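You operate a simulated robot arm through the tools that you are given. There is no shell and no other tool. Be economical: measure what you need, move in short steps, check, and stop when the job is done.

You are at the controls of a simulated robot arm. One attempt, no reset.

TASK
Fetch the sponge dabber and stand it on top of the buffing block. Then take the tumbler mould that says "Type 20" from the decorating table and put it on the bucket stand. Then put two of the stiff pats from the decorating table on the mixing table. Do these in the order given. Set down upright: sponge dabber, tumbler mould.

It is judged by the outcome, as a careful person would: the job done as asked, and still so three seconds after it is handed in. It fails if anything else is knocked over, pushed out of place, dropped, spilled or broken.

THE ROBOT
A 7-joint arm with a fingered hand on a trunk, on a base that drives. Base frame: it is fixed to the floor where the robot stands at the start and does not move with it; the origin is under the middle of the robot, x ahead of it, y to its left, z up; the surface under the hand at the start is at about z = 800. Lengths are in mm, angles in degrees, forces in N, time in s.
Its first joint turns from -115.0 to 115.0 degrees. Places, roughly: bucket stand [-1200, -1000, 400]; buffing block [750, 2500, 1000]; mixing table [-3600, 1500, 900]. Payload 5 kg.
The TCP is the grasp point between the finger pads, 32 mm short of the fingertips. In the tool frame z runs along the fingers and y along their closing line. The gripper opens to 160 mm. The gripper's body begins 89 mm behind the TCP. The gripper is a hand of 4 fingers: y runs from the thumb to the fingers, the wrist lies at [0, 0, -267] in the tool frame.
Orientation is that of the tool frame in the base frame, as a unit quaternion [x, y, z, w]. With the fingers straight down and closing along the base's y, the tool's x points along the base's -x, its y along +y and its z along -z.

THE INTERFACE
- The arm moves only by the tool play_rows. Its argument "moves" is a list of rows, each a list of 6 numbers: the shift along the base's x, y, z in mm, then the turn, a rotation vector about the base's x, y, z in degrees. In form: [[tx, ty, tz, rx, ry, rz], ...]. A call has 1 to 20 rows; each row shifts and turns the commanded pose from where the row before left it. Rows are played at 5 a second. More than 50 mm and 8.6 degrees between two rows, and nothing of the call is played. A pose out of reach is approached as far as the arm can. The call stops where the force on the tool passes 40 N (or 10 N more than at its start, if that is more) or the arm is blocked; 0.2 s more then pass. In this call time passes only in rows, and 0.2 s behind the last. The reply holds the time, the measured pose of the TCP, the force on the tool along the base axes, the opening and the grip force, in the units named above and with some noise, with the torque about the TCP (base axes, N m) and any sound that the robot's microphone picked up.
- Cameras (640 x 400 px; columns grow to the right, rows downward): "scene" is now at [-24.1, 135.4, 1653.7]; the picture's right is [-0.81, -0.58, 0.00], its down [-0.47, 0.65, -0.60] and it looks along [0.35, -0.49, -0.80] (base axes); focal length 285 px, centre (320, 200). "wrist" rides on the gripper at [80, -4, -114] in the tool frame; the picture's right is [0.05, 1.00, 0.00], its down [-0.82, 0.04, -0.58] and it looks along [-0.58, 0.03, 0.82] (tool axes); focal length 265 px, centre (320, 200).
- camera(camera): a new picture of that camera. It takes no simulated time.
- raise_lower(by): slides the trunk up (or, below 0, down) by that many mm; the arm and the scene camera ride with it, the base frame stays. It gives what a move gives, with no picture.
- drive_base(legs): drives the robot by 1 to 6 legs, each [ahead, turn to the left] in mm and degrees, along the robot's own axes; the way and the turn of a leg run together, so that a leg with both is an arc; at most 1500 mm and 180 degrees a leg. The arm and the cameras ride along, it lands a little off, and it stops where it bumps. It gives what a move gives.
- curl_fingers(finger1, finger2, finger3, thumb_bend): sets how far each is bent, from 0 (flat) to 1 (curled in); at 0.3 the hand is open as for a grip, at 0.7 the pads meet at the TCP. One left out holds its place. A second passes; each finger stops where it meets its share of the squeeze, and holds until it gets a number again. It is the only way to open and close the hand. It gives what a move gives, with no picture; readings hold the bend of each and the force on the fingers (four entries, about 0 where the hand has none), thumb and palm.
- pan_tilt(pan, tilt): turns the head with the scene camera to pan (to the left, within 155 degrees either way) and tilt (down, from -29 to 69), counted from straight ahead of the robot. It gives what a move gives.
- measure_at(camera, pixels): for up to 12 pixels [column, row] of the newest picture of that camera ("zoom" is the newest enlarged one), the place [x, y, z] in the base frame of the surface seen there, good to about 2 mm, but the place of the scene camera against the robot may be out by one fixed shift of up to 18 mm in any direction. It takes no simulated time.
- enlarge(camera, box): a new picture of the part [left, top, right, bottom] of that camera's present view, enlarged. It takes no simulated time.
- hand_in(): hands the job in; it is judged then, once.

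Work in short steps. Measure before you move; look again where a grasp or a placing could have gone wrong, and mend it. You have 110 turns and 82 pictures in all, those below and enlarged ones among them. Open the gripper and draw the arm clear of the work before you hand the job in, unless the task says otherwise; then end with one line.

The tools are called by a JSON object that holds its "api" and its "payload". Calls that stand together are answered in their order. play_rows: Moves the arm, as the interface text tells. Its arguments: {"type":"object","properties":{"moves":{"type":"array"}},"required":["moves"]} The other tools are called the same way: raise_lower (by) slides the trunk up or down; curl_fingers (finger1, finger2, finger3, thumb_bend) moves the fingers one by one; drive_base (legs) drives the base; pan_tilt (pan, tilt) turns the head that bears the scene camera; camera (camera) takes a picture; measure_at (camera, pixels) gives the place of the surface under pixels of a picture; enlarge (camera, box) takes an enlarged picture of a part of a camera's view; hand_in () hands the job in.

At the start:

```text
time: 0.0
ee_pos: [474.0, -429.1, 1070.2]
tcp_rot: [-0.001, 1.0, -0.001, -0.001]
wrist_force: [0.3, -0.5, -0.1]
torque: [0.01, 0.02, 0.03]
width: 160.1
finger_force: 0.0
shape: jaw
bend: [0.3, 0.3, 0.3, 0.3]
finger forces: [0.1, 0.1, 0.0, 0.0, 0.0, 0.1]
trunk travel left (down, up): [-500.0, 490.0]
robot x, y, heading: [-3.9, 0.4, 0.1]
head pan, tilt: [-54.2, 52.9]
```

scene: 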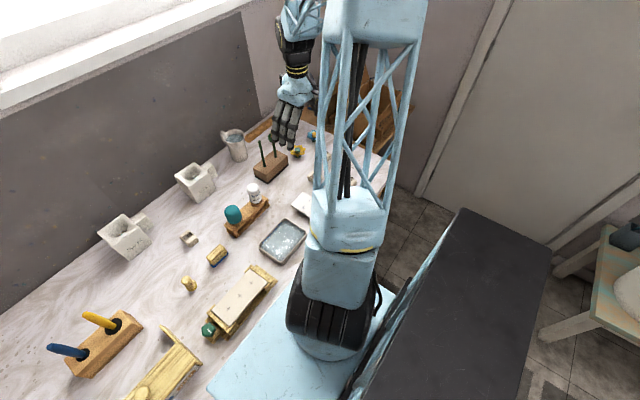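
wrist: 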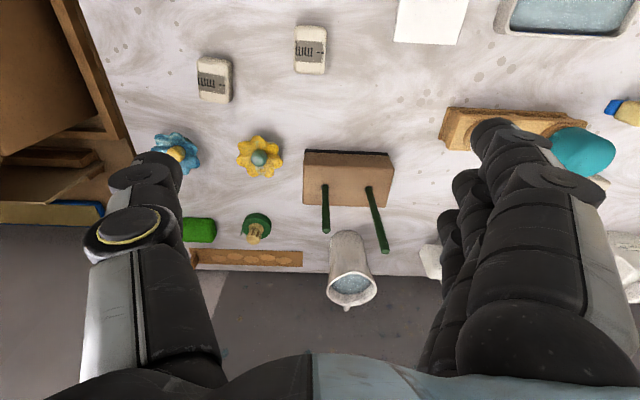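

The scene shows a table with many small items; I need a clear look at it first. I enlarge the part of the table visible left of the arm.

{"api": "enlarge", "payload": {"camera": "scene", "box": [60, 110, 340, 285]}}

{"api": "enlarge", "payload": {"camera": "scene", "box": [20, 240, 300, 400]}}

```text
2.29 times, centred on (200, 198) of scene
```

zoom: 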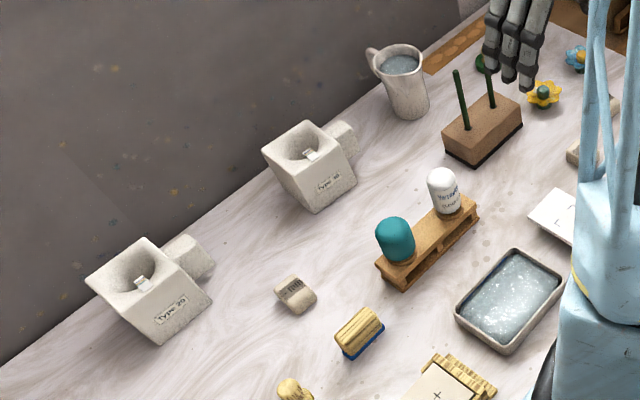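

```text
2.29 times, centred on (160, 320) of scene
```

zoom: 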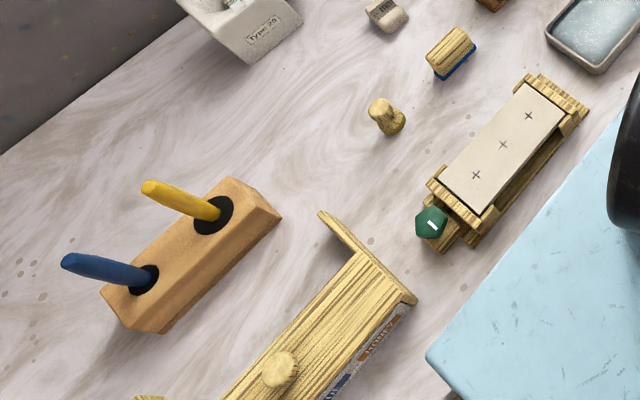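

I look closer at the labels and the candidates for the dabber and the pats.

{"api": "enlarge", "payload": {"camera": "scene", "box": [90, 150, 220, 260]}}

{"api": "enlarge", "payload": {"camera": "wrist", "box": [120, 0, 440, 280]}}

{"api": "pan_tilt", "payload": {"pan": 20, "tilt": 45}}

{"api": "camera", "payload": {"camera": "scene"}}

```text
3.64 times, centred on (155, 205) of scene
```

zoom: 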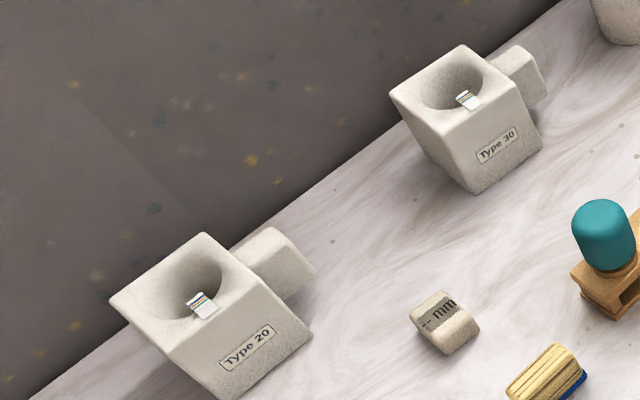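

```text
1.43 times, centred on (280, 140) of wrist
```

zoom: 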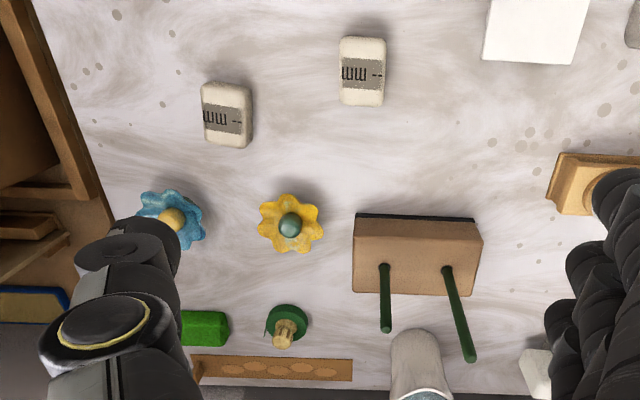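

```text
time: 1.5
ee_pos: [473.3, -429.2, 1068.0]
tcp_rot: [0.0, 1.0, 0.0, 0.0]
wrist_force: [0.7, 0.3, -0.4]
torque: [0.0, 0.03, 0.0]
width: 160.0
finger_force: 0.2
shape: jaw
bend: [0.3, 0.3, 0.3, 0.3]
finger forces: [0.0, 0.1, 0.0, 0.0, 0.0, 0.0]
trunk travel left (down, up): [-500.0, 490.0]
robot x, y, heading: [0.3, 0.1, 0.2]
head pan, tilt: [20.0, 45.0]
```

```text
75 pictures are left
```

scene: 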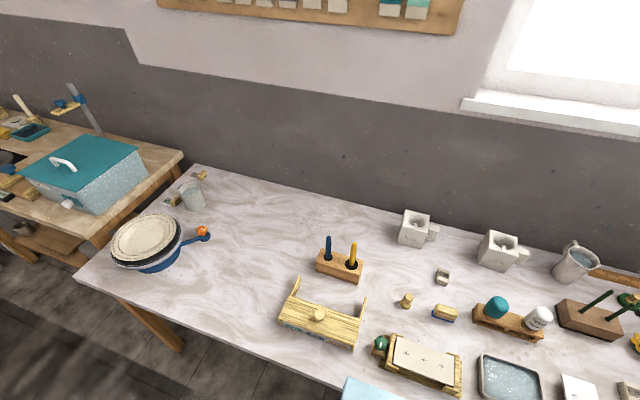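

The mould on the left at (415,228) is Type 20. I zoom in on candidates for the dabber and pats.

{"api": "enlarge", "payload": {"camera": "scene", "box": [380, 250, 560, 362]}}

{"api": "enlarge", "payload": {"camera": "scene", "box": [260, 220, 420, 320]}}

{"api": "pan_tilt", "payload": {"pan": -20, "tilt": 50}}

{"api": "camera", "payload": {"camera": "scene"}}

```text
3.56 times, centred on (470, 306) of scene
```

zoom: 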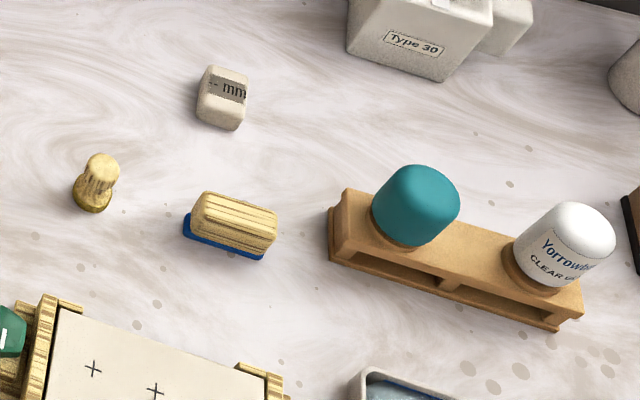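

```text
4.00 times, centred on (340, 270) of scene
```

zoom: 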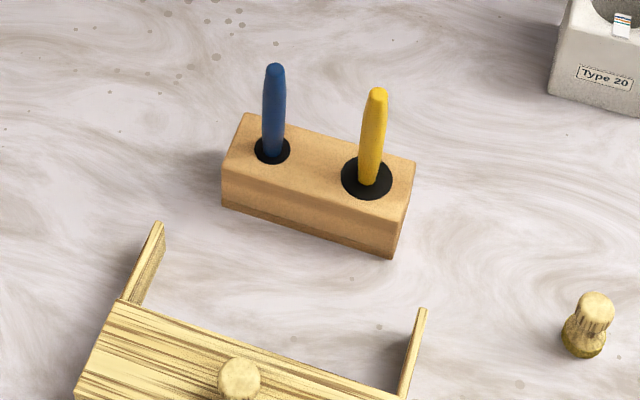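

```text
time: 2.5
ee_pos: [474.0, -429.3, 1069.2]
tcp_rot: [0.0, 1.0, 0.0, 0.0]
wrist_force: [-0.1, -0.3, 0.7]
torque: [0.01, -0.02, -0.01]
width: 160.3
finger_force: 0.0
shape: jaw
bend: [0.3, 0.3, 0.3, 0.3]
finger forces: [0.1, 0.0, 0.0, 0.1, 0.0, 0.0]
trunk travel left (down, up): [-500.0, 490.0]
robot x, y, heading: [2.1, 2.9, 0.1]
head pan, tilt: [-20.0, 50.0]
```

```text
72 pictures are left
```

scene: 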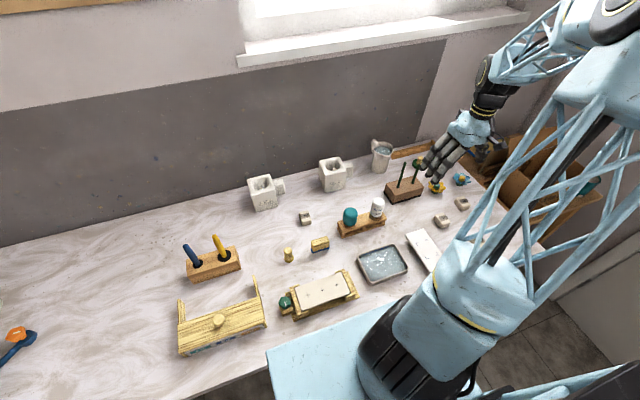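

I zoom on the right end (blocks near (441,221),(462,204)), and the rack with teal/white items.

{"api": "enlarge", "payload": {"camera": "scene", "box": [370, 130, 530, 270]}}

{"api": "enlarge", "payload": {"camera": "scene", "box": [280, 195, 400, 270]}}

{"api": "enlarge", "payload": {"camera": "wrist", "box": [180, 10, 340, 110]}}

{"api": "pan_tilt", "payload": {"pan": 75, "tilt": 35}}

{"api": "camera", "payload": {"camera": "scene"}}

```text
2.86 times, centred on (450, 200) of scene
```

zoom: 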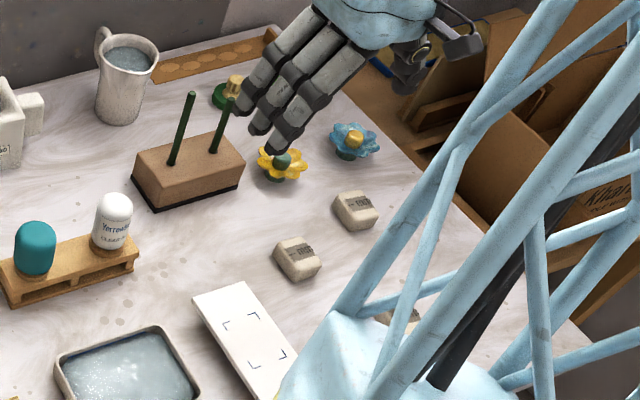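

```text
5.33 times, centred on (340, 232) of scene
```

zoom: 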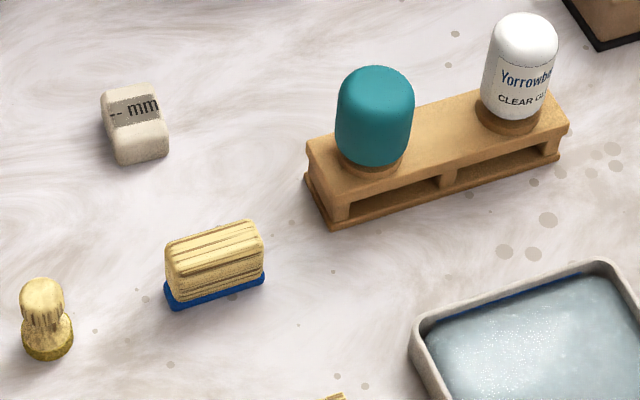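

```text
4.00 times, centred on (260, 60) of wrist
```

zoom: 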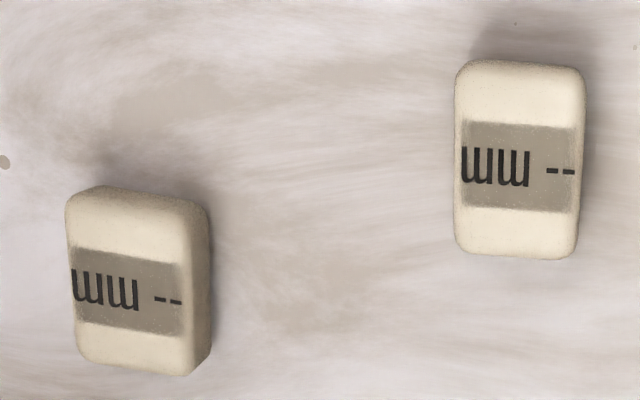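

```text
time: 4.2
ee_pos: [472.9, -429.8, 1069.4]
tcp_rot: [0.0, 1.0, 0.0, 0.0]
wrist_force: [0.2, -0.1, 0.0]
torque: [0.0, 0.02, 0.0]
width: 160.2
finger_force: 0.0
shape: jaw
bend: [0.3, 0.3, 0.3, 0.3]
finger forces: [0.1, 0.0, 0.0, 0.0, 0.0, 0.0]
trunk travel left (down, up): [-500.0, 490.0]
robot x, y, heading: [0.7, -0.6, 0.1]
head pan, tilt: [75.0, 35.0]
```

```text
68 pictures are left
```

scene: 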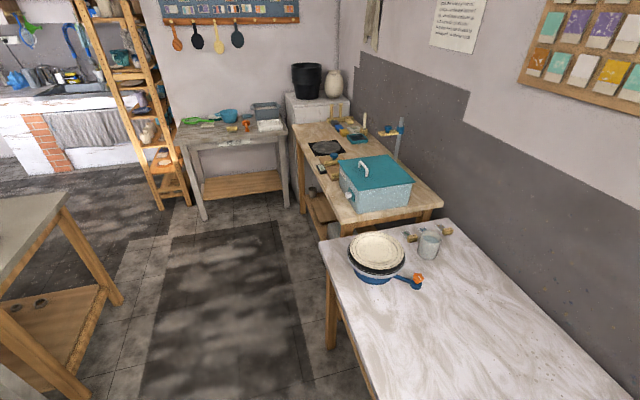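

There is a written notice on the wall at (455,22) that may help; I tilt up and zoom, and also look at the left table (buffing block).

{"api": "pan_tilt", "payload": {"pan": 60, "tilt": 10}}

{"api": "camera", "payload": {"camera": "scene"}}

```text
time: 5.1
ee_pos: [473.7, -429.6, 1069.3]
tcp_rot: [0.0, 1.0, -0.001, 0.0]
wrist_force: [-0.1, -0.6, -0.7]
torque: [-0.02, 0.01, -0.02]
width: 160.1
finger_force: 0.0
shape: jaw
bend: [0.3, 0.3, 0.3, 0.3]
finger forces: [0.1, 0.0, 0.1, 0.0, 0.0, 0.0]
trunk travel left (down, up): [-500.0, 490.0]
robot x, y, heading: [1.6, -1.6, 0.1]
head pan, tilt: [60.0, 10.0]
```

```text
67 pictures are left
```

scene: 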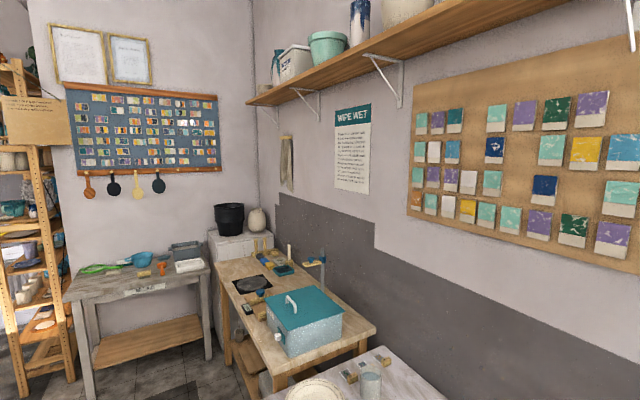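

I zoom on the notice, the cardboard sign at left, and the left table.

{"api": "enlarge", "payload": {"camera": "scene", "box": [325, 100, 380, 200]}}

{"api": "enlarge", "payload": {"camera": "scene", "box": [200, 230, 390, 370]}}

```text
4.00 times, centred on (352, 150) of scene
```

zoom: 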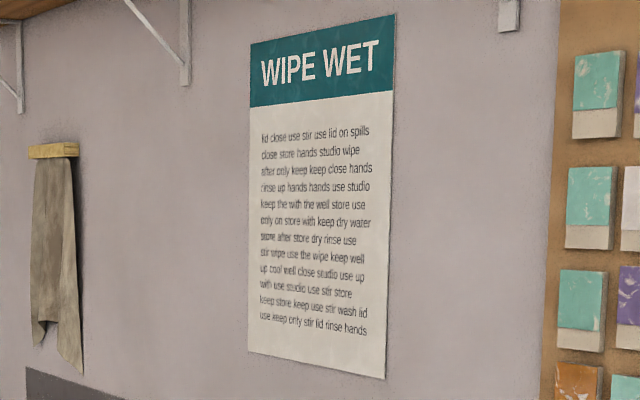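

```text
2.86 times, centred on (295, 300) of scene
```

zoom: 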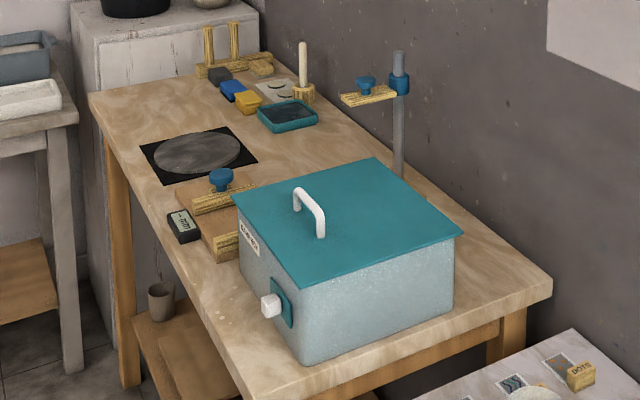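

The notice is filler. The left table holds a buffing-block candidate; I measure points in this zoom and look closer at the far part.

{"api": "measure_at", "payload": {"camera": "zoom", "pixels": [[195, 158], [183, 226], [218, 180], [303, 60], [368, 85], [320, 230], [232, 90], [285, 115], [580, 375], [205, 200], [140, 120], [235, 70]]}}

{"api": "enlarge", "payload": {"camera": "scene", "box": [220, 230, 340, 320]}}

{"api": "enlarge", "payload": {"camera": "scene", "box": [60, 225, 220, 305]}}

```text
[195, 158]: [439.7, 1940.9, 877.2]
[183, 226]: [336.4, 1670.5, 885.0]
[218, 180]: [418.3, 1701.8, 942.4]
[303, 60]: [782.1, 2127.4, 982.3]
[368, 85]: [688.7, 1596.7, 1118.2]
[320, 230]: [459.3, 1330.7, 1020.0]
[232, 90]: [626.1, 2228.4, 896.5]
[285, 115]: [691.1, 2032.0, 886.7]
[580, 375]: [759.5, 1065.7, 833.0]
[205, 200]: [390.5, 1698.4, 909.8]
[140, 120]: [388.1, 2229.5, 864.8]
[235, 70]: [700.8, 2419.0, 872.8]
```

```text
4.44 times, centred on (280, 275) of scene
```

zoom: 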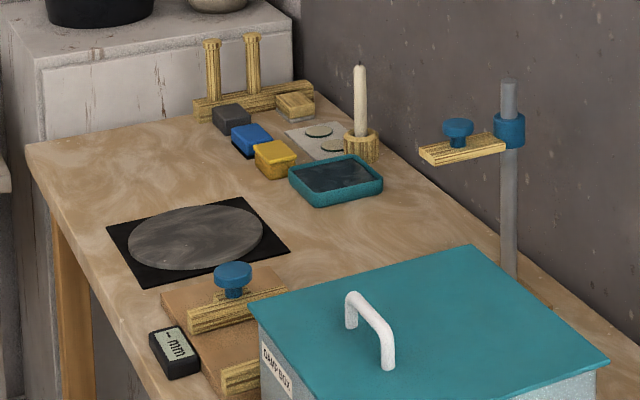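

```text
4.00 times, centred on (140, 265) of scene
```

zoom: 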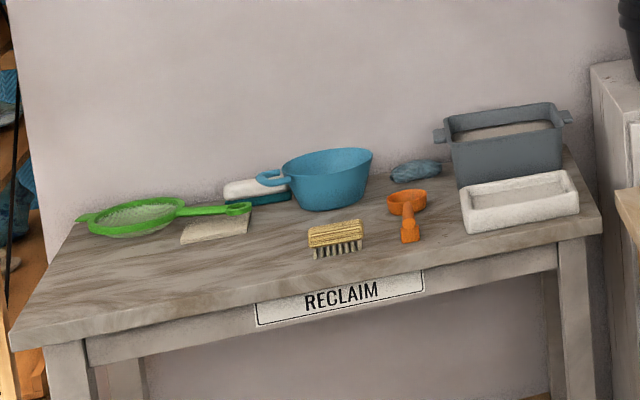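

I measure the far rack area, then look around the rest of the room.

{"api": "pan_tilt", "payload": {"pan": 130, "tilt": 25}}

{"api": "camera", "payload": {"camera": "scene"}}

{"api": "measure_at", "payload": {"camera": "scene", "pixels": [[320, 200], [100, 250], [500, 250], [320, 300]]}}

{"api": "pan_tilt", "payload": {"pan": -130, "tilt": 30}}

{"api": "camera", "payload": {"camera": "scene"}}

```text
time: 6.5
ee_pos: [473.4, -430.7, 1068.1]
tcp_rot: [0.0, 1.0, 0.0, 0.0]
wrist_force: [-0.5, -0.1, -0.6]
torque: [0.03, 0.0, 0.03]
width: 159.9
finger_force: 0.0
shape: jaw
bend: [0.3, 0.3, 0.3, 0.3]
finger forces: [0.0, 0.0, 0.0, 0.0, 0.0, 0.1]
trunk travel left (down, up): [-500.0, 490.0]
robot x, y, heading: [0.8, -0.8, 0.1]
head pan, tilt: [130.0, 25.0]
```

```text
62 pictures are left
```

scene: 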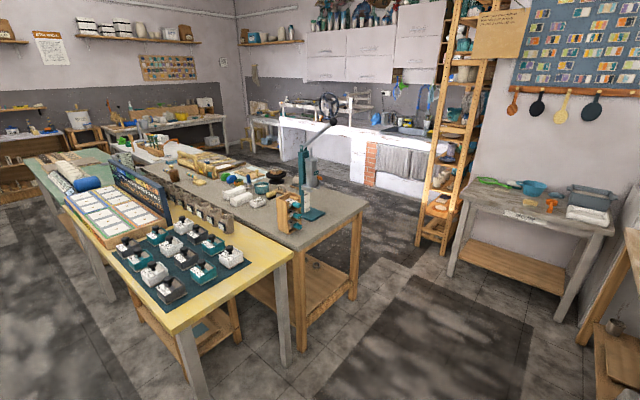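

```text
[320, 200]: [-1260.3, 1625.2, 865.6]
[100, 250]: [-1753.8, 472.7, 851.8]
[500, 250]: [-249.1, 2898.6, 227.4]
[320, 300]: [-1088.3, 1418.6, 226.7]
```

```text
time: 10.2
ee_pos: [472.5, -429.5, 1068.8]
tcp_rot: [0.0, 1.0, -0.001, 0.0]
wrist_force: [0.0, -0.4, 0.3]
torque: [0.03, 0.02, -0.01]
width: 159.9
finger_force: 0.0
shape: jaw
bend: [0.3, 0.3, 0.3, 0.3]
finger forces: [0.1, 0.0, 0.0, 0.0, 0.0, 0.1]
trunk travel left (down, up): [-500.0, 490.0]
robot x, y, heading: [2.9, 2.7, 0.1]
head pan, tilt: [-130.0, 30.0]
```

```text
61 pictures are left
```

scene: 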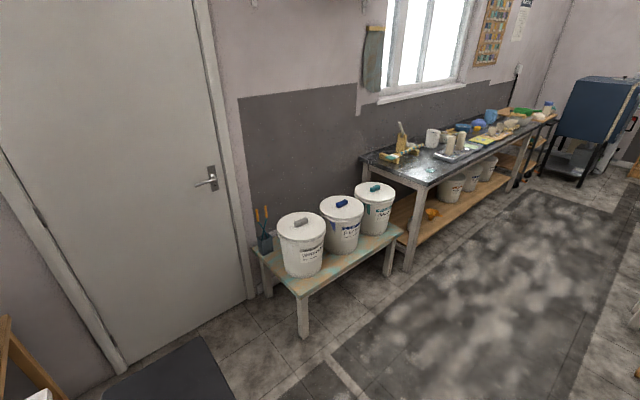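

The bucket stand (three buckets) is at right-behind. Now I look straight at the decorating table again to measure items.

{"api": "pan_tilt", "payload": {"pan": -20, "tilt": 50}}

{"api": "play_rows", "payload": {"moves": [[-10, 50, 10, 0, 0, 0], [-10, 50, 10, 0, 0, 0], [-10, 50, 10, 0, 0, 0], [0, 50, 0, 0, 0, 0], [0, 50, 0, 0, 0, 0], [0, 50, 0, 0, 0, 0], [0, 50, 0, 0, 0, 0], [0, 50, 0, 0, 0, 0]]}}

{"api": "camera", "payload": {"camera": "wrist"}}

{"api": "camera", "payload": {"camera": "scene"}}

```text
time: 12.1
ee_pos: [472.7, -429.8, 1069.2]
tcp_rot: [0.0, 1.0, 0.0, 0.0]
wrist_force: [-0.3, 0.5, 0.3]
torque: [0.02, -0.01, 0.0]
width: 159.8
finger_force: 0.1
shape: jaw
bend: [0.3, 0.3, 0.3, 0.3]
finger forces: [0.0, 0.1, 0.1, 0.0, 0.0, 0.0]
trunk travel left (down, up): [-500.0, 490.0]
robot x, y, heading: [-0.3, -2.3, -0.0]
head pan, tilt: [-20.0, 50.0]
```

```text
refused: row 1 steps farther than a row can; nothing moved
```

```text
60 pictures are left
```

wrist: 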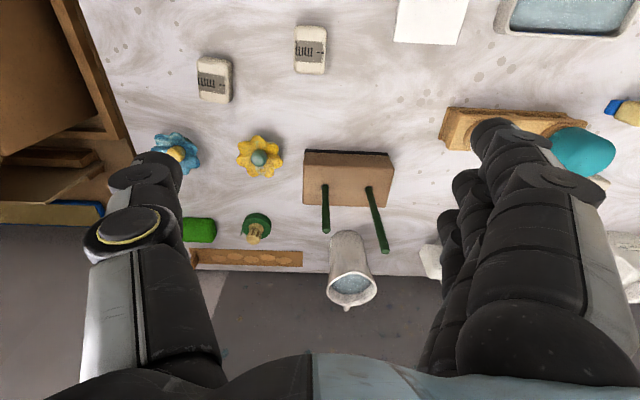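

```text
59 pictures are left
```

scene: 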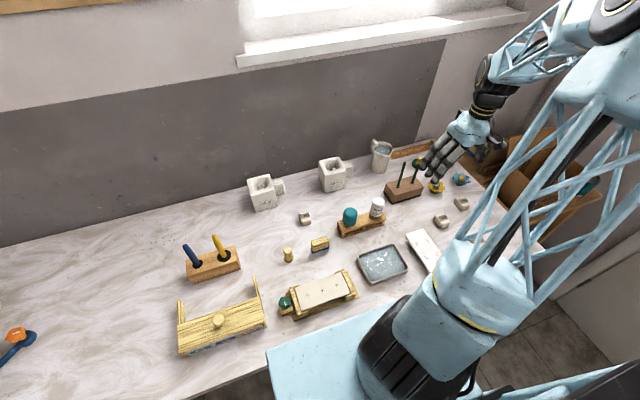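

Row limit is 50 mm total; I'll use ≤48. I measure item positions and shift the arm left along y.

{"api": "measure_at", "payload": {"camera": "scene", "pixels": [[349, 210], [377, 205], [289, 250], [321, 242], [306, 218], [441, 221], [462, 203], [264, 182], [265, 205], [333, 163], [300, 300], [326, 232]]}}

{"api": "play_rows", "payload": {"moves": [[-5, 45, 10, 0, 0, 0], [-5, 45, 10, 0, 0, 0], [-5, 45, 10, 0, 0, 0], [0, 48, 0, 0, 0, 0], [0, 48, 0, 0, 0, 0], [0, 48, 0, 0, 0, 0], [0, 48, 0, 0, 0, 0], [0, 48, 0, 0, 0, 0]]}}

```text
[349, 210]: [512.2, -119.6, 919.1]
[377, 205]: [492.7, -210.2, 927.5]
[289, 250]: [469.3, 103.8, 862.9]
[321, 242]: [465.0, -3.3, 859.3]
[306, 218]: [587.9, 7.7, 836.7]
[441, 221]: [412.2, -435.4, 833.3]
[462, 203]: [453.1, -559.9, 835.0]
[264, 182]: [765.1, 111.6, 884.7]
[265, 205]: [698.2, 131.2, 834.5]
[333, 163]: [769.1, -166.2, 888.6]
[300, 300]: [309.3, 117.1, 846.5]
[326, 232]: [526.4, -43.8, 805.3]
```

```text
time: 13.8
ee_pos: [456.6, -54.3, 1097.8]
tcp_rot: [0.001, 1.0, 0.001, 0.0]
wrist_force: [-0.7, -0.5, 0.2]
torque: [0.02, -0.02, -0.01]
width: 160.2
finger_force: 0.0
shape: jaw
bend: [0.3, 0.3, 0.3, 0.3]
finger forces: [0.1, 0.0, 0.0, 0.0, 0.1, 0.0]
trunk travel left (down, up): [-500.0, 490.0]
robot x, y, heading: [-2.3, 5.9, 0.1]
head pan, tilt: [-20.0, 50.0]
```

The arm is at y≈-54; I take a wrist view of the rack/knob area.

{"api": "camera", "payload": {"camera": "wrist"}}

{"api": "enlarge", "payload": {"camera": "wrist", "box": [140, 0, 480, 200]}}

```text
58 pictures are left
```

wrist: 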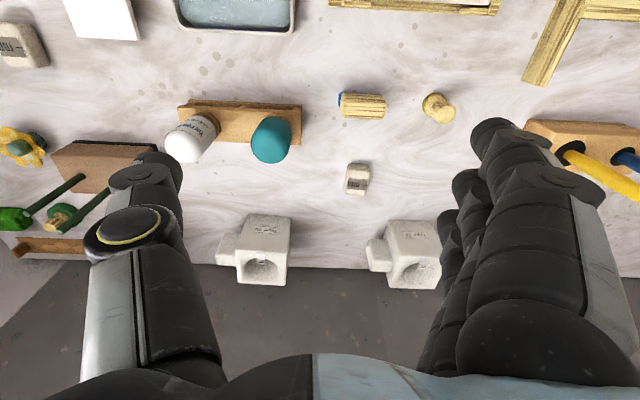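

```text
1.88 times, centred on (310, 100) of wrist
```

zoom: 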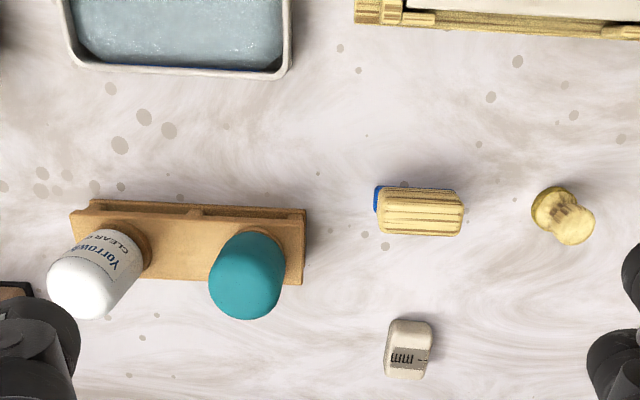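

I zoom closely on the teal dome and the knob.

{"api": "enlarge", "payload": {"camera": "scene", "box": [336, 195, 390, 240]}}

{"api": "enlarge", "payload": {"camera": "scene", "box": [275, 225, 335, 275]}}

{"api": "enlarge", "payload": {"camera": "scene", "box": [385, 140, 485, 210]}}

```text
8.89 times, centred on (363, 218) of scene
```

zoom: 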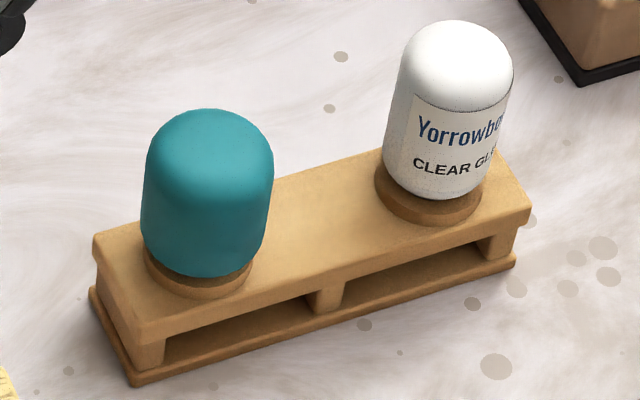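

```text
8.00 times, centred on (305, 250) of scene
```

zoom: 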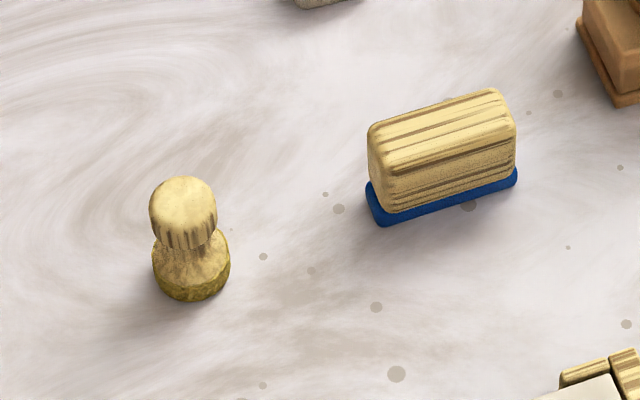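

```text
5.71 times, centred on (435, 175) of scene
```

zoom: 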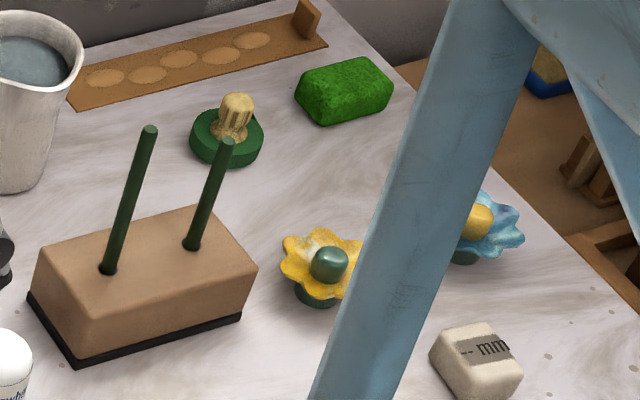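

The turned wooden handle with speckled olive sponge foot at scene (289,250) / wrist (438,107) is the sponge dabber. I measure it, pats and mould in the wrist view to get the camera shift.

{"api": "measure_at", "payload": {"camera": "wrist", "pixels": [[443, 113], [430, 100], [358, 170], [270, 140], [413, 230], [412, 245], [360, 104], [425, 120]]}}

{"api": "measure_at", "payload": {"camera": "scene", "pixels": [[289, 248], [289, 260], [306, 213], [350, 208], [265, 205], [321, 240]]}}

{"api": "enlarge", "payload": {"camera": "wrist", "box": [330, 70, 490, 170]}}

{"api": "measure_at", "payload": {"camera": "zoom", "pixels": [[450, 155], [410, 125], [390, 110], [430, 170], [480, 140], [430, 90], [500, 300], [470, 175], [480, 190]]}}

```text
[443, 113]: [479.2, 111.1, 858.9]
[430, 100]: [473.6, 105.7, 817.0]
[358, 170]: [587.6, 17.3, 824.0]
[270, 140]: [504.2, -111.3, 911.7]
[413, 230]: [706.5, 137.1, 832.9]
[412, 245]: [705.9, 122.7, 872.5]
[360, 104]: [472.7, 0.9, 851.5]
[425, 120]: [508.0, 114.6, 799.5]
```

```text
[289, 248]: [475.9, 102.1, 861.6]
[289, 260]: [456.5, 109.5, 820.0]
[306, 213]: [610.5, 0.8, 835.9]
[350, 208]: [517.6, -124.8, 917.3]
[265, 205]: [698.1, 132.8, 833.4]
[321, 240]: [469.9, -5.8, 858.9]
```

```text
4.00 times, centred on (410, 120) of wrist
```

zoom: 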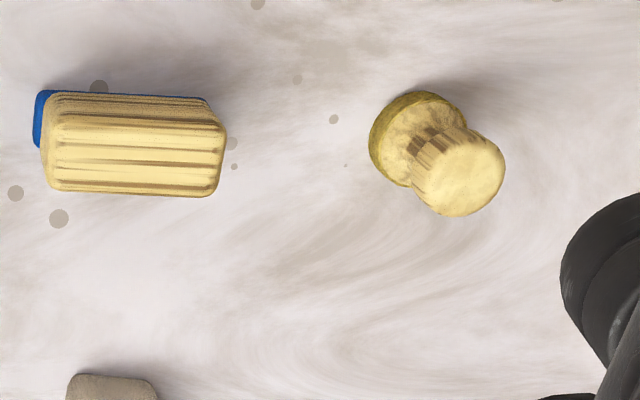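

```text
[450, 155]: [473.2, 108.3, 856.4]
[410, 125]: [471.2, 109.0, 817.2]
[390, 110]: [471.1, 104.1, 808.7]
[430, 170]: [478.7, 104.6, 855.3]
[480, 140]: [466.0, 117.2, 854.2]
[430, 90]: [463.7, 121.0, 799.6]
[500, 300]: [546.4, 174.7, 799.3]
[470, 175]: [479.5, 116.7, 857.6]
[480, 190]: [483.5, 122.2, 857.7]
```

Dabber: top ≈(479,113,858), Ø≈27 mm, height ≈58. I move over it, pre-close the fingers to ~0.5 so the thumb clears the stamp block at y≈30.

{"api": "play_rows", "payload": {"moves": [[7, 42, -20, 0, 0, 0], [7, 42, -20, 0, 0, 0], [8, 42, -20, 0, 0, 0], [0, 40, -20, 0, 0, 0], [0, 0, -40, 0, 0, 0]]}}

{"api": "curl_fingers", "payload": {"finger1": 0.5, "finger2": 0.5, "finger3": 0.5, "thumb_bend": 0.5}}

{"api": "camera", "payload": {"camera": "wrist"}}

```text
time: 15.1
ee_pos: [479.4, 111.4, 976.6]
tcp_rot: [0.001, 1.0, 0.0, 0.0]
wrist_force: [0.0, 0.5, 0.1]
torque: [0.05, -0.01, 0.0]
width: 160.2
finger_force: 0.1
shape: jaw
bend: [0.3, 0.3, 0.3, 0.3]
finger forces: [0.0, 0.1, 0.0, 0.0, 0.1, 0.0]
trunk travel left (down, up): [-500.0, 490.0]
robot x, y, heading: [-0.6, 1.3, -0.1]
head pan, tilt: [-20.0, 50.0]
```

```text
time: 16.1
ee_pos: [479.4, 111.8, 977.5]
tcp_rot: [0.0, 1.0, 0.0, 0.0]
wrist_force: [0.3, -0.3, 0.2]
torque: [0.02, 0.01, 0.03]
width: 92.1
finger_force: 0.0
shape: fingers
bend: [0.5, 0.5, 0.5, 0.5]
finger forces: [0.0, 0.0, 0.0, 0.0, 0.0, 0.1]
trunk travel left (down, up): [-500.0, 490.0]
robot x, y, heading: [0.1, 1.8, 0.1]
head pan, tilt: [-20.0, 50.0]
```

```text
52 pictures are left
```

wrist: 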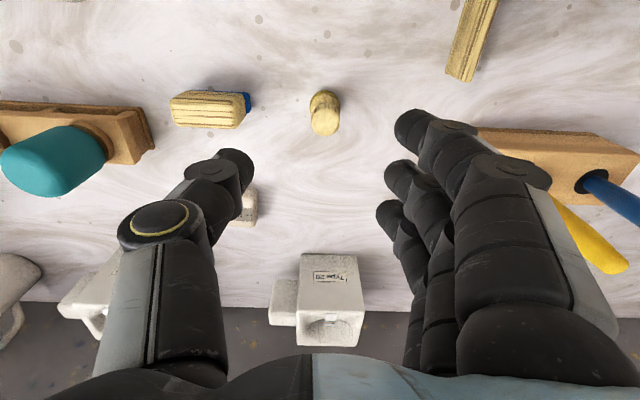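

Dabber centred at (325,112). I check where the brush rack and yellow handle (605,250) are before descending.

{"api": "measure_at", "payload": {"camera": "wrist", "pixels": [[610, 260], [570, 215], [490, 135], [560, 160], [325, 125], [326, 95], [240, 120], [460, 70]]}}

```text
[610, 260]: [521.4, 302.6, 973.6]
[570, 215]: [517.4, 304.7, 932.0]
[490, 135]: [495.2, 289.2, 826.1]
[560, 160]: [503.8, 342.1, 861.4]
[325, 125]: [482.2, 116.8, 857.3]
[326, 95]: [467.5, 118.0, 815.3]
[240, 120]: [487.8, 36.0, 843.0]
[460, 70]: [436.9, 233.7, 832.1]
```

Rack is at y>280, clear. Dabber axis y≈116; I shift +4 and descend to z≈845.

{"api": "play_rows", "payload": {"moves": [[-1, 4, -40, 0, 0, 0], [0, 0, -40, 0, 0, 0], [0, 0, -30, 0, 0, 0], [0, 0, -21, 0, 0, 0]]}}

{"api": "curl_fingers", "payload": {"finger1": 0.7, "finger2": 0.7, "finger3": 0.7, "thumb_bend": 0.7}}

{"api": "camera", "payload": {"camera": "wrist"}}

```text
time: 17.1
ee_pos: [479.4, 117.8, 845.6]
tcp_rot: [-0.001, 1.0, 0.0, 0.0]
wrist_force: [0.2, 0.1, -0.9]
torque: [0.01, 0.01, -0.01]
width: 92.3
finger_force: 0.0
shape: fingers
bend: [0.5, 0.5, 0.5, 0.5]
finger forces: [0.0, 0.1, 0.0, 0.0, 0.1, 0.2]
trunk travel left (down, up): [-500.0, 490.0]
robot x, y, heading: [-5.1, -2.4, -0.0]
head pan, tilt: [-20.0, 50.0]
```

```text
time: 18.1
ee_pos: [480.6, 117.3, 845.2]
tcp_rot: [0.0, 1.0, 0.0, 0.001]
wrist_force: [-1.3, -0.2, 3.6]
torque: [0.03, -0.01, 0.02]
width: 28.8
finger_force: 5.6
shape: fingers
bend: [0.7, 0.65, 0.7, 0.68]
finger forces: [0.1, 5.5, 0.0, 0.0, 5.7, 0.0]
trunk travel left (down, up): [-500.0, 490.0]
robot x, y, heading: [-0.2, 0.5, -0.1]
head pan, tilt: [-20.0, 50.0]
```

```text
51 pictures are left
```

wrist: 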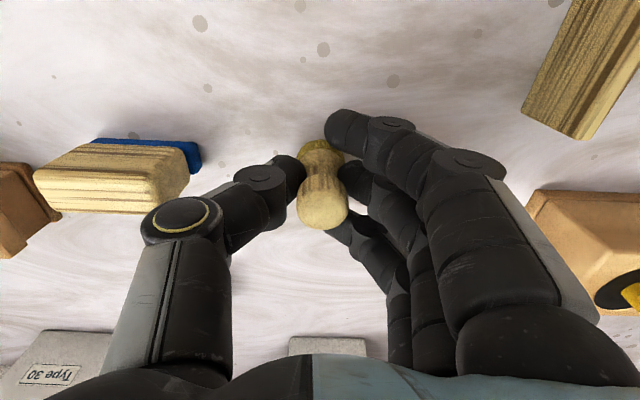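

Held at 5.6 N by finger 2 and thumb. I lift it.

{"api": "play_rows", "payload": {"moves": [[0, 0, 15, 0, 0, 0], [0, 0, 30, 0, 0, 0], [0, 0, 40, 0, 0, 0], [0, 0, 45, 0, 0, 0], [0, 0, 45, 0, 0, 0], [0, 0, 45, 0, 0, 0]]}}

{"api": "camera", "payload": {"camera": "wrist"}}

```text
time: 19.4
ee_pos: [477.1, 114.8, 1066.5]
tcp_rot: [0.001, 1.0, 0.0, 0.0]
wrist_force: [-1.0, 0.1, -0.2]
torque: [0.0, -0.02, 0.01]
width: 27.4
finger_force: 6.0
shape: fingers
bend: [0.7, 0.66, 0.7, 0.68]
finger forces: [0.0, 6.8, 0.0, 0.0, 4.5, 0.0]
trunk travel left (down, up): [-500.0, 490.0]
robot x, y, heading: [-1.7, 0.0, -0.1]
head pan, tilt: [-20.0, 50.0]
```

```text
50 pictures are left
```

wrist: 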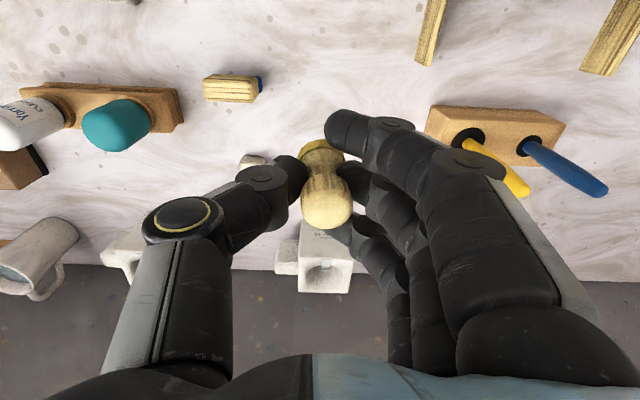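

Firmly held and upright. Before driving I measure the base's footprint vs. the table edge, looking down.

{"api": "pan_tilt", "payload": {"pan": 70, "tilt": 60}}

{"api": "camera", "payload": {"camera": "scene"}}

{"api": "measure_at", "payload": {"camera": "scene", "pixels": [[320, 300], [320, 380], [200, 380], [440, 380], [320, 200], [500, 300], [320, 100], [100, 100], [200, 200], [420, 200]]}}

```text
time: 21.1
ee_pos: [477.8, 114.5, 1065.5]
tcp_rot: [0.0, 1.0, -0.001, 0.001]
wrist_force: [-0.3, 0.3, -0.2]
torque: [0.0, 0.0, -0.02]
width: 27.5
finger_force: 5.6
shape: fingers
bend: [0.7, 0.66, 0.7, 0.68]
finger forces: [0.0, 6.8, 0.0, 0.0, 4.6, 0.0]
trunk travel left (down, up): [-500.0, 490.0]
robot x, y, heading: [2.2, 0.4, 0.2]
head pan, tilt: [70.0, 60.0]
```

```text
49 pictures are left
```

scene: 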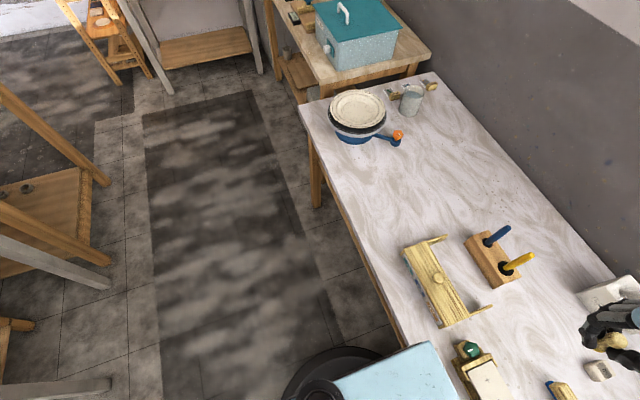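

```text
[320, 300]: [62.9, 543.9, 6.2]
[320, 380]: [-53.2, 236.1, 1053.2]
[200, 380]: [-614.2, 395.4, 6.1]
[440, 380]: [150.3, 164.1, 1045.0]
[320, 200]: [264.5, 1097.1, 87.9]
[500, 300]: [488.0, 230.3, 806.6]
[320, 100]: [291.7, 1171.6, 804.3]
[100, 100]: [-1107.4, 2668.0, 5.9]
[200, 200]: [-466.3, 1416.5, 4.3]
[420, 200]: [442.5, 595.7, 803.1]
```

Table front edge x≈250, left table front x≈330, aisle clear. I raise the trunk 150, back off, turn left and drive up the aisle.

{"api": "raise_lower", "payload": {"by": 150}}

{"api": "drive_base", "payload": {"legs": [[-280, 0], [0, 90], [1300, 0]]}}

{"api": "pan_tilt", "payload": {"pan": -20, "tilt": 40}}

{"api": "camera", "payload": {"camera": "scene"}}

```text
time: 22.9
ee_pos: [479.1, 114.3, 1216.5]
tcp_rot: [0.0, 1.0, -0.001, -0.001]
wrist_force: [0.3, 0.8, -1.2]
torque: [-0.02, -0.02, -0.02]
width: 27.5
finger_force: 5.7
shape: fingers
bend: [0.7, 0.66, 0.7, 0.68]
finger forces: [0.0, 6.9, 0.1, 0.0, 4.6, 0.1]
trunk travel left (down, up): [-650.0, 340.0]
robot x, y, heading: [-0.4, -0.0, 0.1]
head pan, tilt: [70.0, 60.0]
```

```text
time: 34.9
ee_pos: [-347.6, 1791.3, 1215.0]
tcp_rot: [-0.697, 0.717, -0.001, 0.001]
wrist_force: [0.4, -0.5, 0.1]
torque: [-0.01, 0.01, -0.01]
width: 27.6
finger_force: 5.5
shape: fingers
bend: [0.7, 0.66, 0.7, 0.68]
finger forces: [0.0, 6.4, 0.0, 0.0, 4.5, 0.0]
trunk travel left (down, up): [-650.0, 340.0]
robot x, y, heading: [-243.6, 1311.8, 88.3]
head pan, tilt: [70.0, 60.0]
```

```text
time: 36.6
ee_pos: [-347.5, 1791.8, 1216.1]
tcp_rot: [-0.697, 0.717, 0.0, 0.0]
wrist_force: [-0.3, -0.2, -0.6]
torque: [-0.01, 0.05, -0.02]
width: 27.4
finger_force: 5.5
shape: fingers
bend: [0.7, 0.66, 0.7, 0.68]
finger forces: [0.0, 6.4, 0.0, 0.1, 4.5, 0.0]
trunk travel left (down, up): [-650.0, 340.0]
robot x, y, heading: [-242.9, 1310.1, 88.1]
head pan, tilt: [-20.0, 40.0]
```

```text
48 pictures are left
```

scene: 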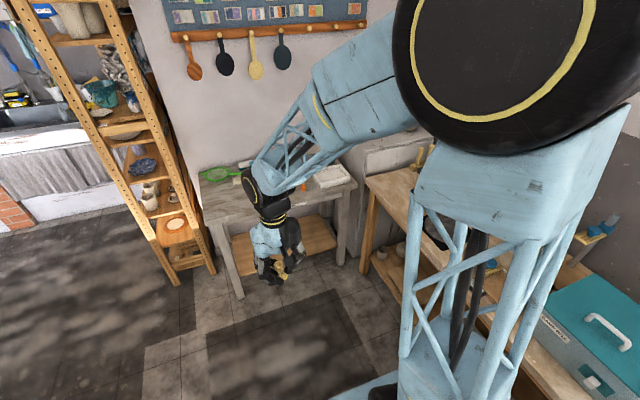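

Arm obstructs the right view. I measure the reclaim table's near corner and drive a bit further.

{"api": "measure_at", "payload": {"camera": "scene", "pixels": [[240, 292], [352, 188], [225, 222], [368, 182], [345, 262]]}}

{"api": "pan_tilt", "payload": {"pan": -75, "tilt": 35}}

{"api": "camera", "payload": {"camera": "scene"}}

```text
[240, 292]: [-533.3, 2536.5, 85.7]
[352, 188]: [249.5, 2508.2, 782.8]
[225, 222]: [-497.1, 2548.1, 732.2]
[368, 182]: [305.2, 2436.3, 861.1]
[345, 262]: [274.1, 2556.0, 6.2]
```

```text
time: 37.8
ee_pos: [-348.1, 1790.1, 1216.6]
tcp_rot: [-0.698, 0.717, 0.001, 0.0]
wrist_force: [0.6, -0.4, -0.1]
torque: [-0.02, 0.0, 0.0]
width: 27.5
finger_force: 5.2
shape: fingers
bend: [0.7, 0.66, 0.7, 0.68]
finger forces: [0.0, 6.5, 0.0, 0.1, 4.5, 0.1]
trunk travel left (down, up): [-650.0, 340.0]
robot x, y, heading: [-246.6, 1309.8, 88.3]
head pan, tilt: [-75.0, 35.0]
```

```text
47 pictures are left
```

scene: 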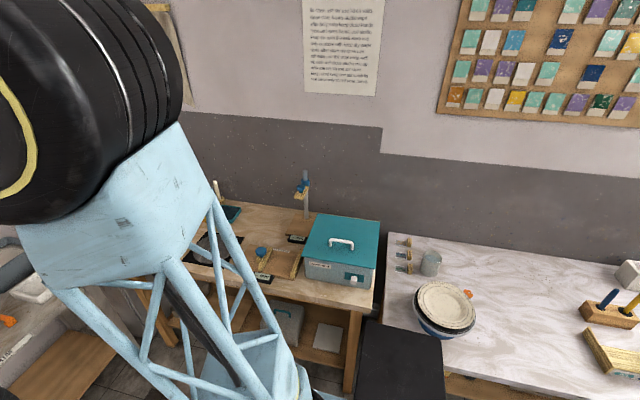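

Reclaim table front is y≈2530; I drive to about (-30,2080) facing the far corner.

{"api": "drive_base", "payload": {"legs": [[620, 0], [0, -50], [250, 0], [0, -10]]}}

{"api": "pan_tilt", "payload": {"pan": 5, "tilt": 35}}

{"api": "camera", "payload": {"camera": "scene"}}

{"api": "camera", "payload": {"camera": "wrist"}}

```text
time: 45.9
ee_pos: [341.6, 2410.5, 1216.5]
tcp_rot: [-0.238, 0.971, -0.001, 0.0]
wrist_force: [0.8, 0.4, 0.1]
torque: [-0.02, 0.04, 0.0]
width: 27.3
finger_force: 5.3
shape: fingers
bend: [0.7, 0.66, 0.7, 0.68]
finger forces: [0.1, 6.3, 0.0, 0.0, 4.4, 0.0]
trunk travel left (down, up): [-650.0, 340.0]
robot x, y, heading: [-33.3, 2089.2, 27.5]
head pan, tilt: [-75.0, 35.0]
```

```text
time: 47.4
ee_pos: [339.9, 2412.0, 1216.7]
tcp_rot: [-0.238, 0.971, 0.0, 0.0]
wrist_force: [-0.2, 0.0, 0.4]
torque: [0.0, 0.02, 0.01]
width: 27.3
finger_force: 5.1
shape: fingers
bend: [0.7, 0.66, 0.7, 0.68]
finger forces: [0.0, 6.3, 0.1, 0.0, 4.5, 0.0]
trunk travel left (down, up): [-650.0, 340.0]
robot x, y, heading: [-31.4, 2086.2, 27.7]
head pan, tilt: [5.0, 35.0]
```

```text
46 pictures are left
```

scene: 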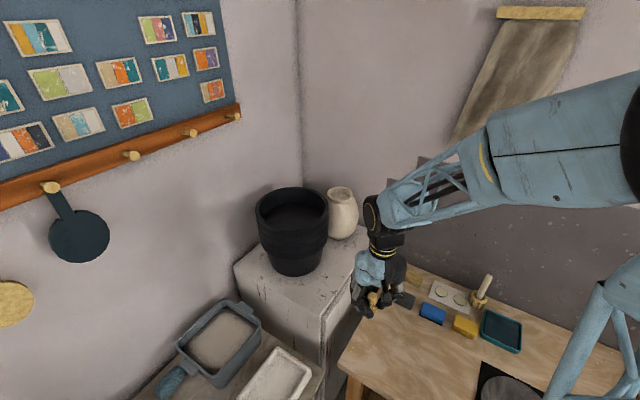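

```text
45 pictures are left
```

wrist: 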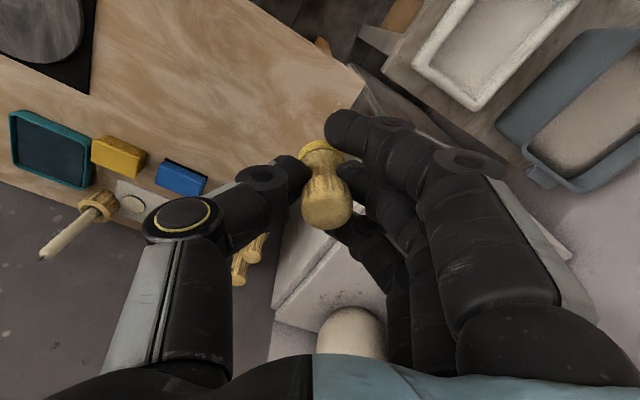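

The hand hides the far end of the table; I shift it sideways (to the robot's right) and look again.

{"api": "play_rows", "payload": {"moves": [[15, -43, 10, 0, 0, 0], [15, -43, 10, 0, 0, 0], [15, -43, 10, 0, 0, 0], [15, -43, 10, 0, 0, 0], [15, -43, 10, 0, 0, 0]]}}

{"api": "enlarge", "payload": {"camera": "scene", "box": [320, 230, 560, 380]}}

{"api": "measure_at", "payload": {"camera": "zoom", "pixels": [[210, 120], [230, 160], [300, 210], [390, 250], [490, 260], [330, 150], [430, 150], [250, 250]]}}

```text
time: 48.6
ee_pos: [416.6, 2195.4, 1264.8]
tcp_rot: [-0.239, 0.971, 0.0, 0.0]
wrist_force: [0.0, -0.5, -0.3]
torque: [0.04, 0.02, 0.01]
width: 27.1
finger_force: 5.4
shape: fingers
bend: [0.7, 0.66, 0.7, 0.68]
finger forces: [0.1, 6.1, 0.0, 0.0, 4.5, 0.1]
trunk travel left (down, up): [-650.0, 340.0]
robot x, y, heading: [-25.5, 2084.4, 27.9]
head pan, tilt: [5.0, 35.0]
```

```text
2.67 times, centred on (440, 305) of scene
```

zoom: 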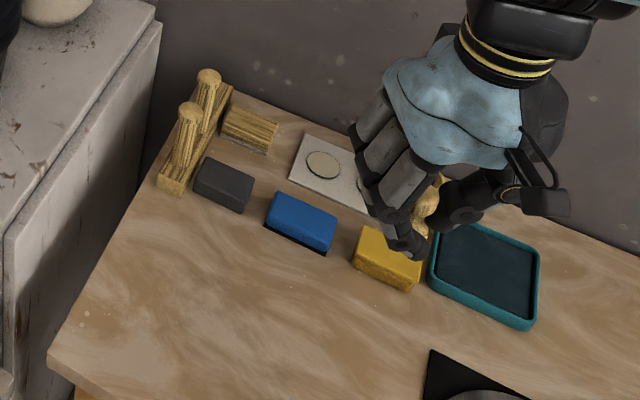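

```text
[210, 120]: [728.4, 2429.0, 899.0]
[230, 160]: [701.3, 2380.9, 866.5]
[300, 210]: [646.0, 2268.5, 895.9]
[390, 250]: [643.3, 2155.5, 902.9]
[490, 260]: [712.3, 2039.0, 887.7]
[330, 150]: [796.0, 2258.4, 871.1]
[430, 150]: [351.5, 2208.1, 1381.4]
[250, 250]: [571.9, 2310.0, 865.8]
```

Four blocks: grey, blue, yellow, and a wood-handled one at zoom (250,128). I enlarge that corner and measure.

{"api": "enlarge", "payload": {"camera": "scene", "box": [375, 250, 465, 320]}}

{"api": "measure_at", "payload": {"camera": "zoom", "pixels": [[205, 165], [290, 175], [190, 190], [265, 220], [90, 200], [115, 235], [215, 290], [300, 330], [150, 60], [255, 205], [355, 235], [500, 400]]}}

```text
5.71 times, centred on (420, 285) of scene
```

zoom: 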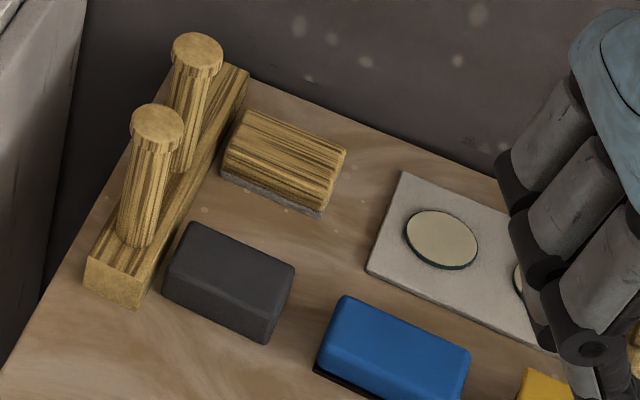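

```text
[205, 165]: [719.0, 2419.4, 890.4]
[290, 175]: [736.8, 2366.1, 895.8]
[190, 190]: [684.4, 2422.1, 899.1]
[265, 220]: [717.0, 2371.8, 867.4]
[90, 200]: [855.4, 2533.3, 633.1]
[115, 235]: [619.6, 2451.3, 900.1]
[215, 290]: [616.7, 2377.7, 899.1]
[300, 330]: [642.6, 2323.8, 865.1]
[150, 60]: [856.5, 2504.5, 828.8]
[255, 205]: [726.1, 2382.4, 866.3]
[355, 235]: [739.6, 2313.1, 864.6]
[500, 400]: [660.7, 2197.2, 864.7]
```

The wood block with grey felt sole at (745,2385,896) fits "buffing block" and the rough place. I move the hand back to see the others to be sure.

{"api": "play_rows", "payload": {"moves": [[0, -48, 0, 0, 0, 0], [0, -48, 0, 0, 0, 0], [0, -48, 0, 0, 0, 0]]}}

{"api": "enlarge", "payload": {"camera": "scene", "box": [380, 255, 510, 350]}}

{"api": "measure_at", "payload": {"camera": "zoom", "pixels": [[165, 75], [225, 95], [150, 100], [205, 125], [185, 100], [175, 95], [195, 105]]}}

```text
time: 49.4
ee_pos: [417.3, 2052.1, 1266.9]
tcp_rot: [-0.239, 0.971, 0.0, -0.001]
wrist_force: [0.7, 0.3, -1.0]
torque: [0.02, 0.02, -0.04]
width: 27.4
finger_force: 5.5
shape: fingers
bend: [0.7, 0.66, 0.7, 0.68]
finger forces: [0.0, 5.8, 0.0, 0.0, 4.6, 0.1]
trunk travel left (down, up): [-650.0, 340.0]
robot x, y, heading: [-30.9, 2090.2, 27.4]
head pan, tilt: [5.0, 35.0]
```

```text
4.21 times, centred on (445, 302) of scene
```

zoom: 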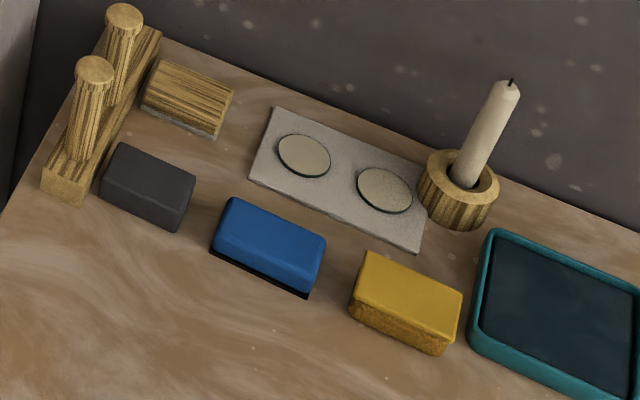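

```text
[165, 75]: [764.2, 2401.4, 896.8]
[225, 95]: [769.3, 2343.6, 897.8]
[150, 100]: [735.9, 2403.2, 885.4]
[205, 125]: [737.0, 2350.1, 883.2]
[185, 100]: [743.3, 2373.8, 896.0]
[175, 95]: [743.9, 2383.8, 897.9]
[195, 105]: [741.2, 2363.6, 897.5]
```

I approach with the hand to view the block with the wrist camera from behind it.

{"api": "play_rows", "payload": {"moves": [[21, 29, -21, 0, 0, 0], [21, 29, -21, 0, 0, 0], [21, 29, -21, 0, 0, 0], [21, 29, -21, 0, 0, 0], [21, 29, -21, 0, 0, 0], [21, 29, -21, 0, 0, 0], [20, 29, -21, 0, 0, 0], [20, 29, -20, 0, 0, 0]]}}

{"api": "camera", "payload": {"camera": "wrist"}}

```text
time: 51.2
ee_pos: [583.8, 2285.0, 1097.7]
tcp_rot: [-0.238, 0.971, 0.0, 0.001]
wrist_force: [-0.6, -0.3, -0.3]
torque: [0.01, 0.04, -0.01]
width: 27.2
finger_force: 4.9
shape: fingers
bend: [0.7, 0.66, 0.7, 0.68]
finger forces: [0.1, 5.7, 0.0, 0.0, 4.6, 0.0]
trunk travel left (down, up): [-650.0, 340.0]
robot x, y, heading: [-28.9, 2085.5, 27.9]
head pan, tilt: [5.0, 35.0]
```

```text
41 pictures are left
```

wrist: 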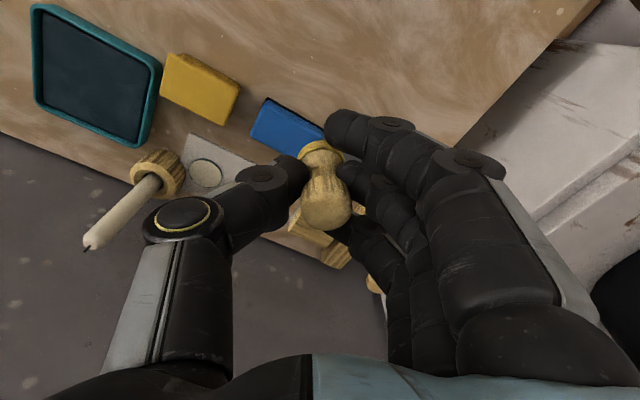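

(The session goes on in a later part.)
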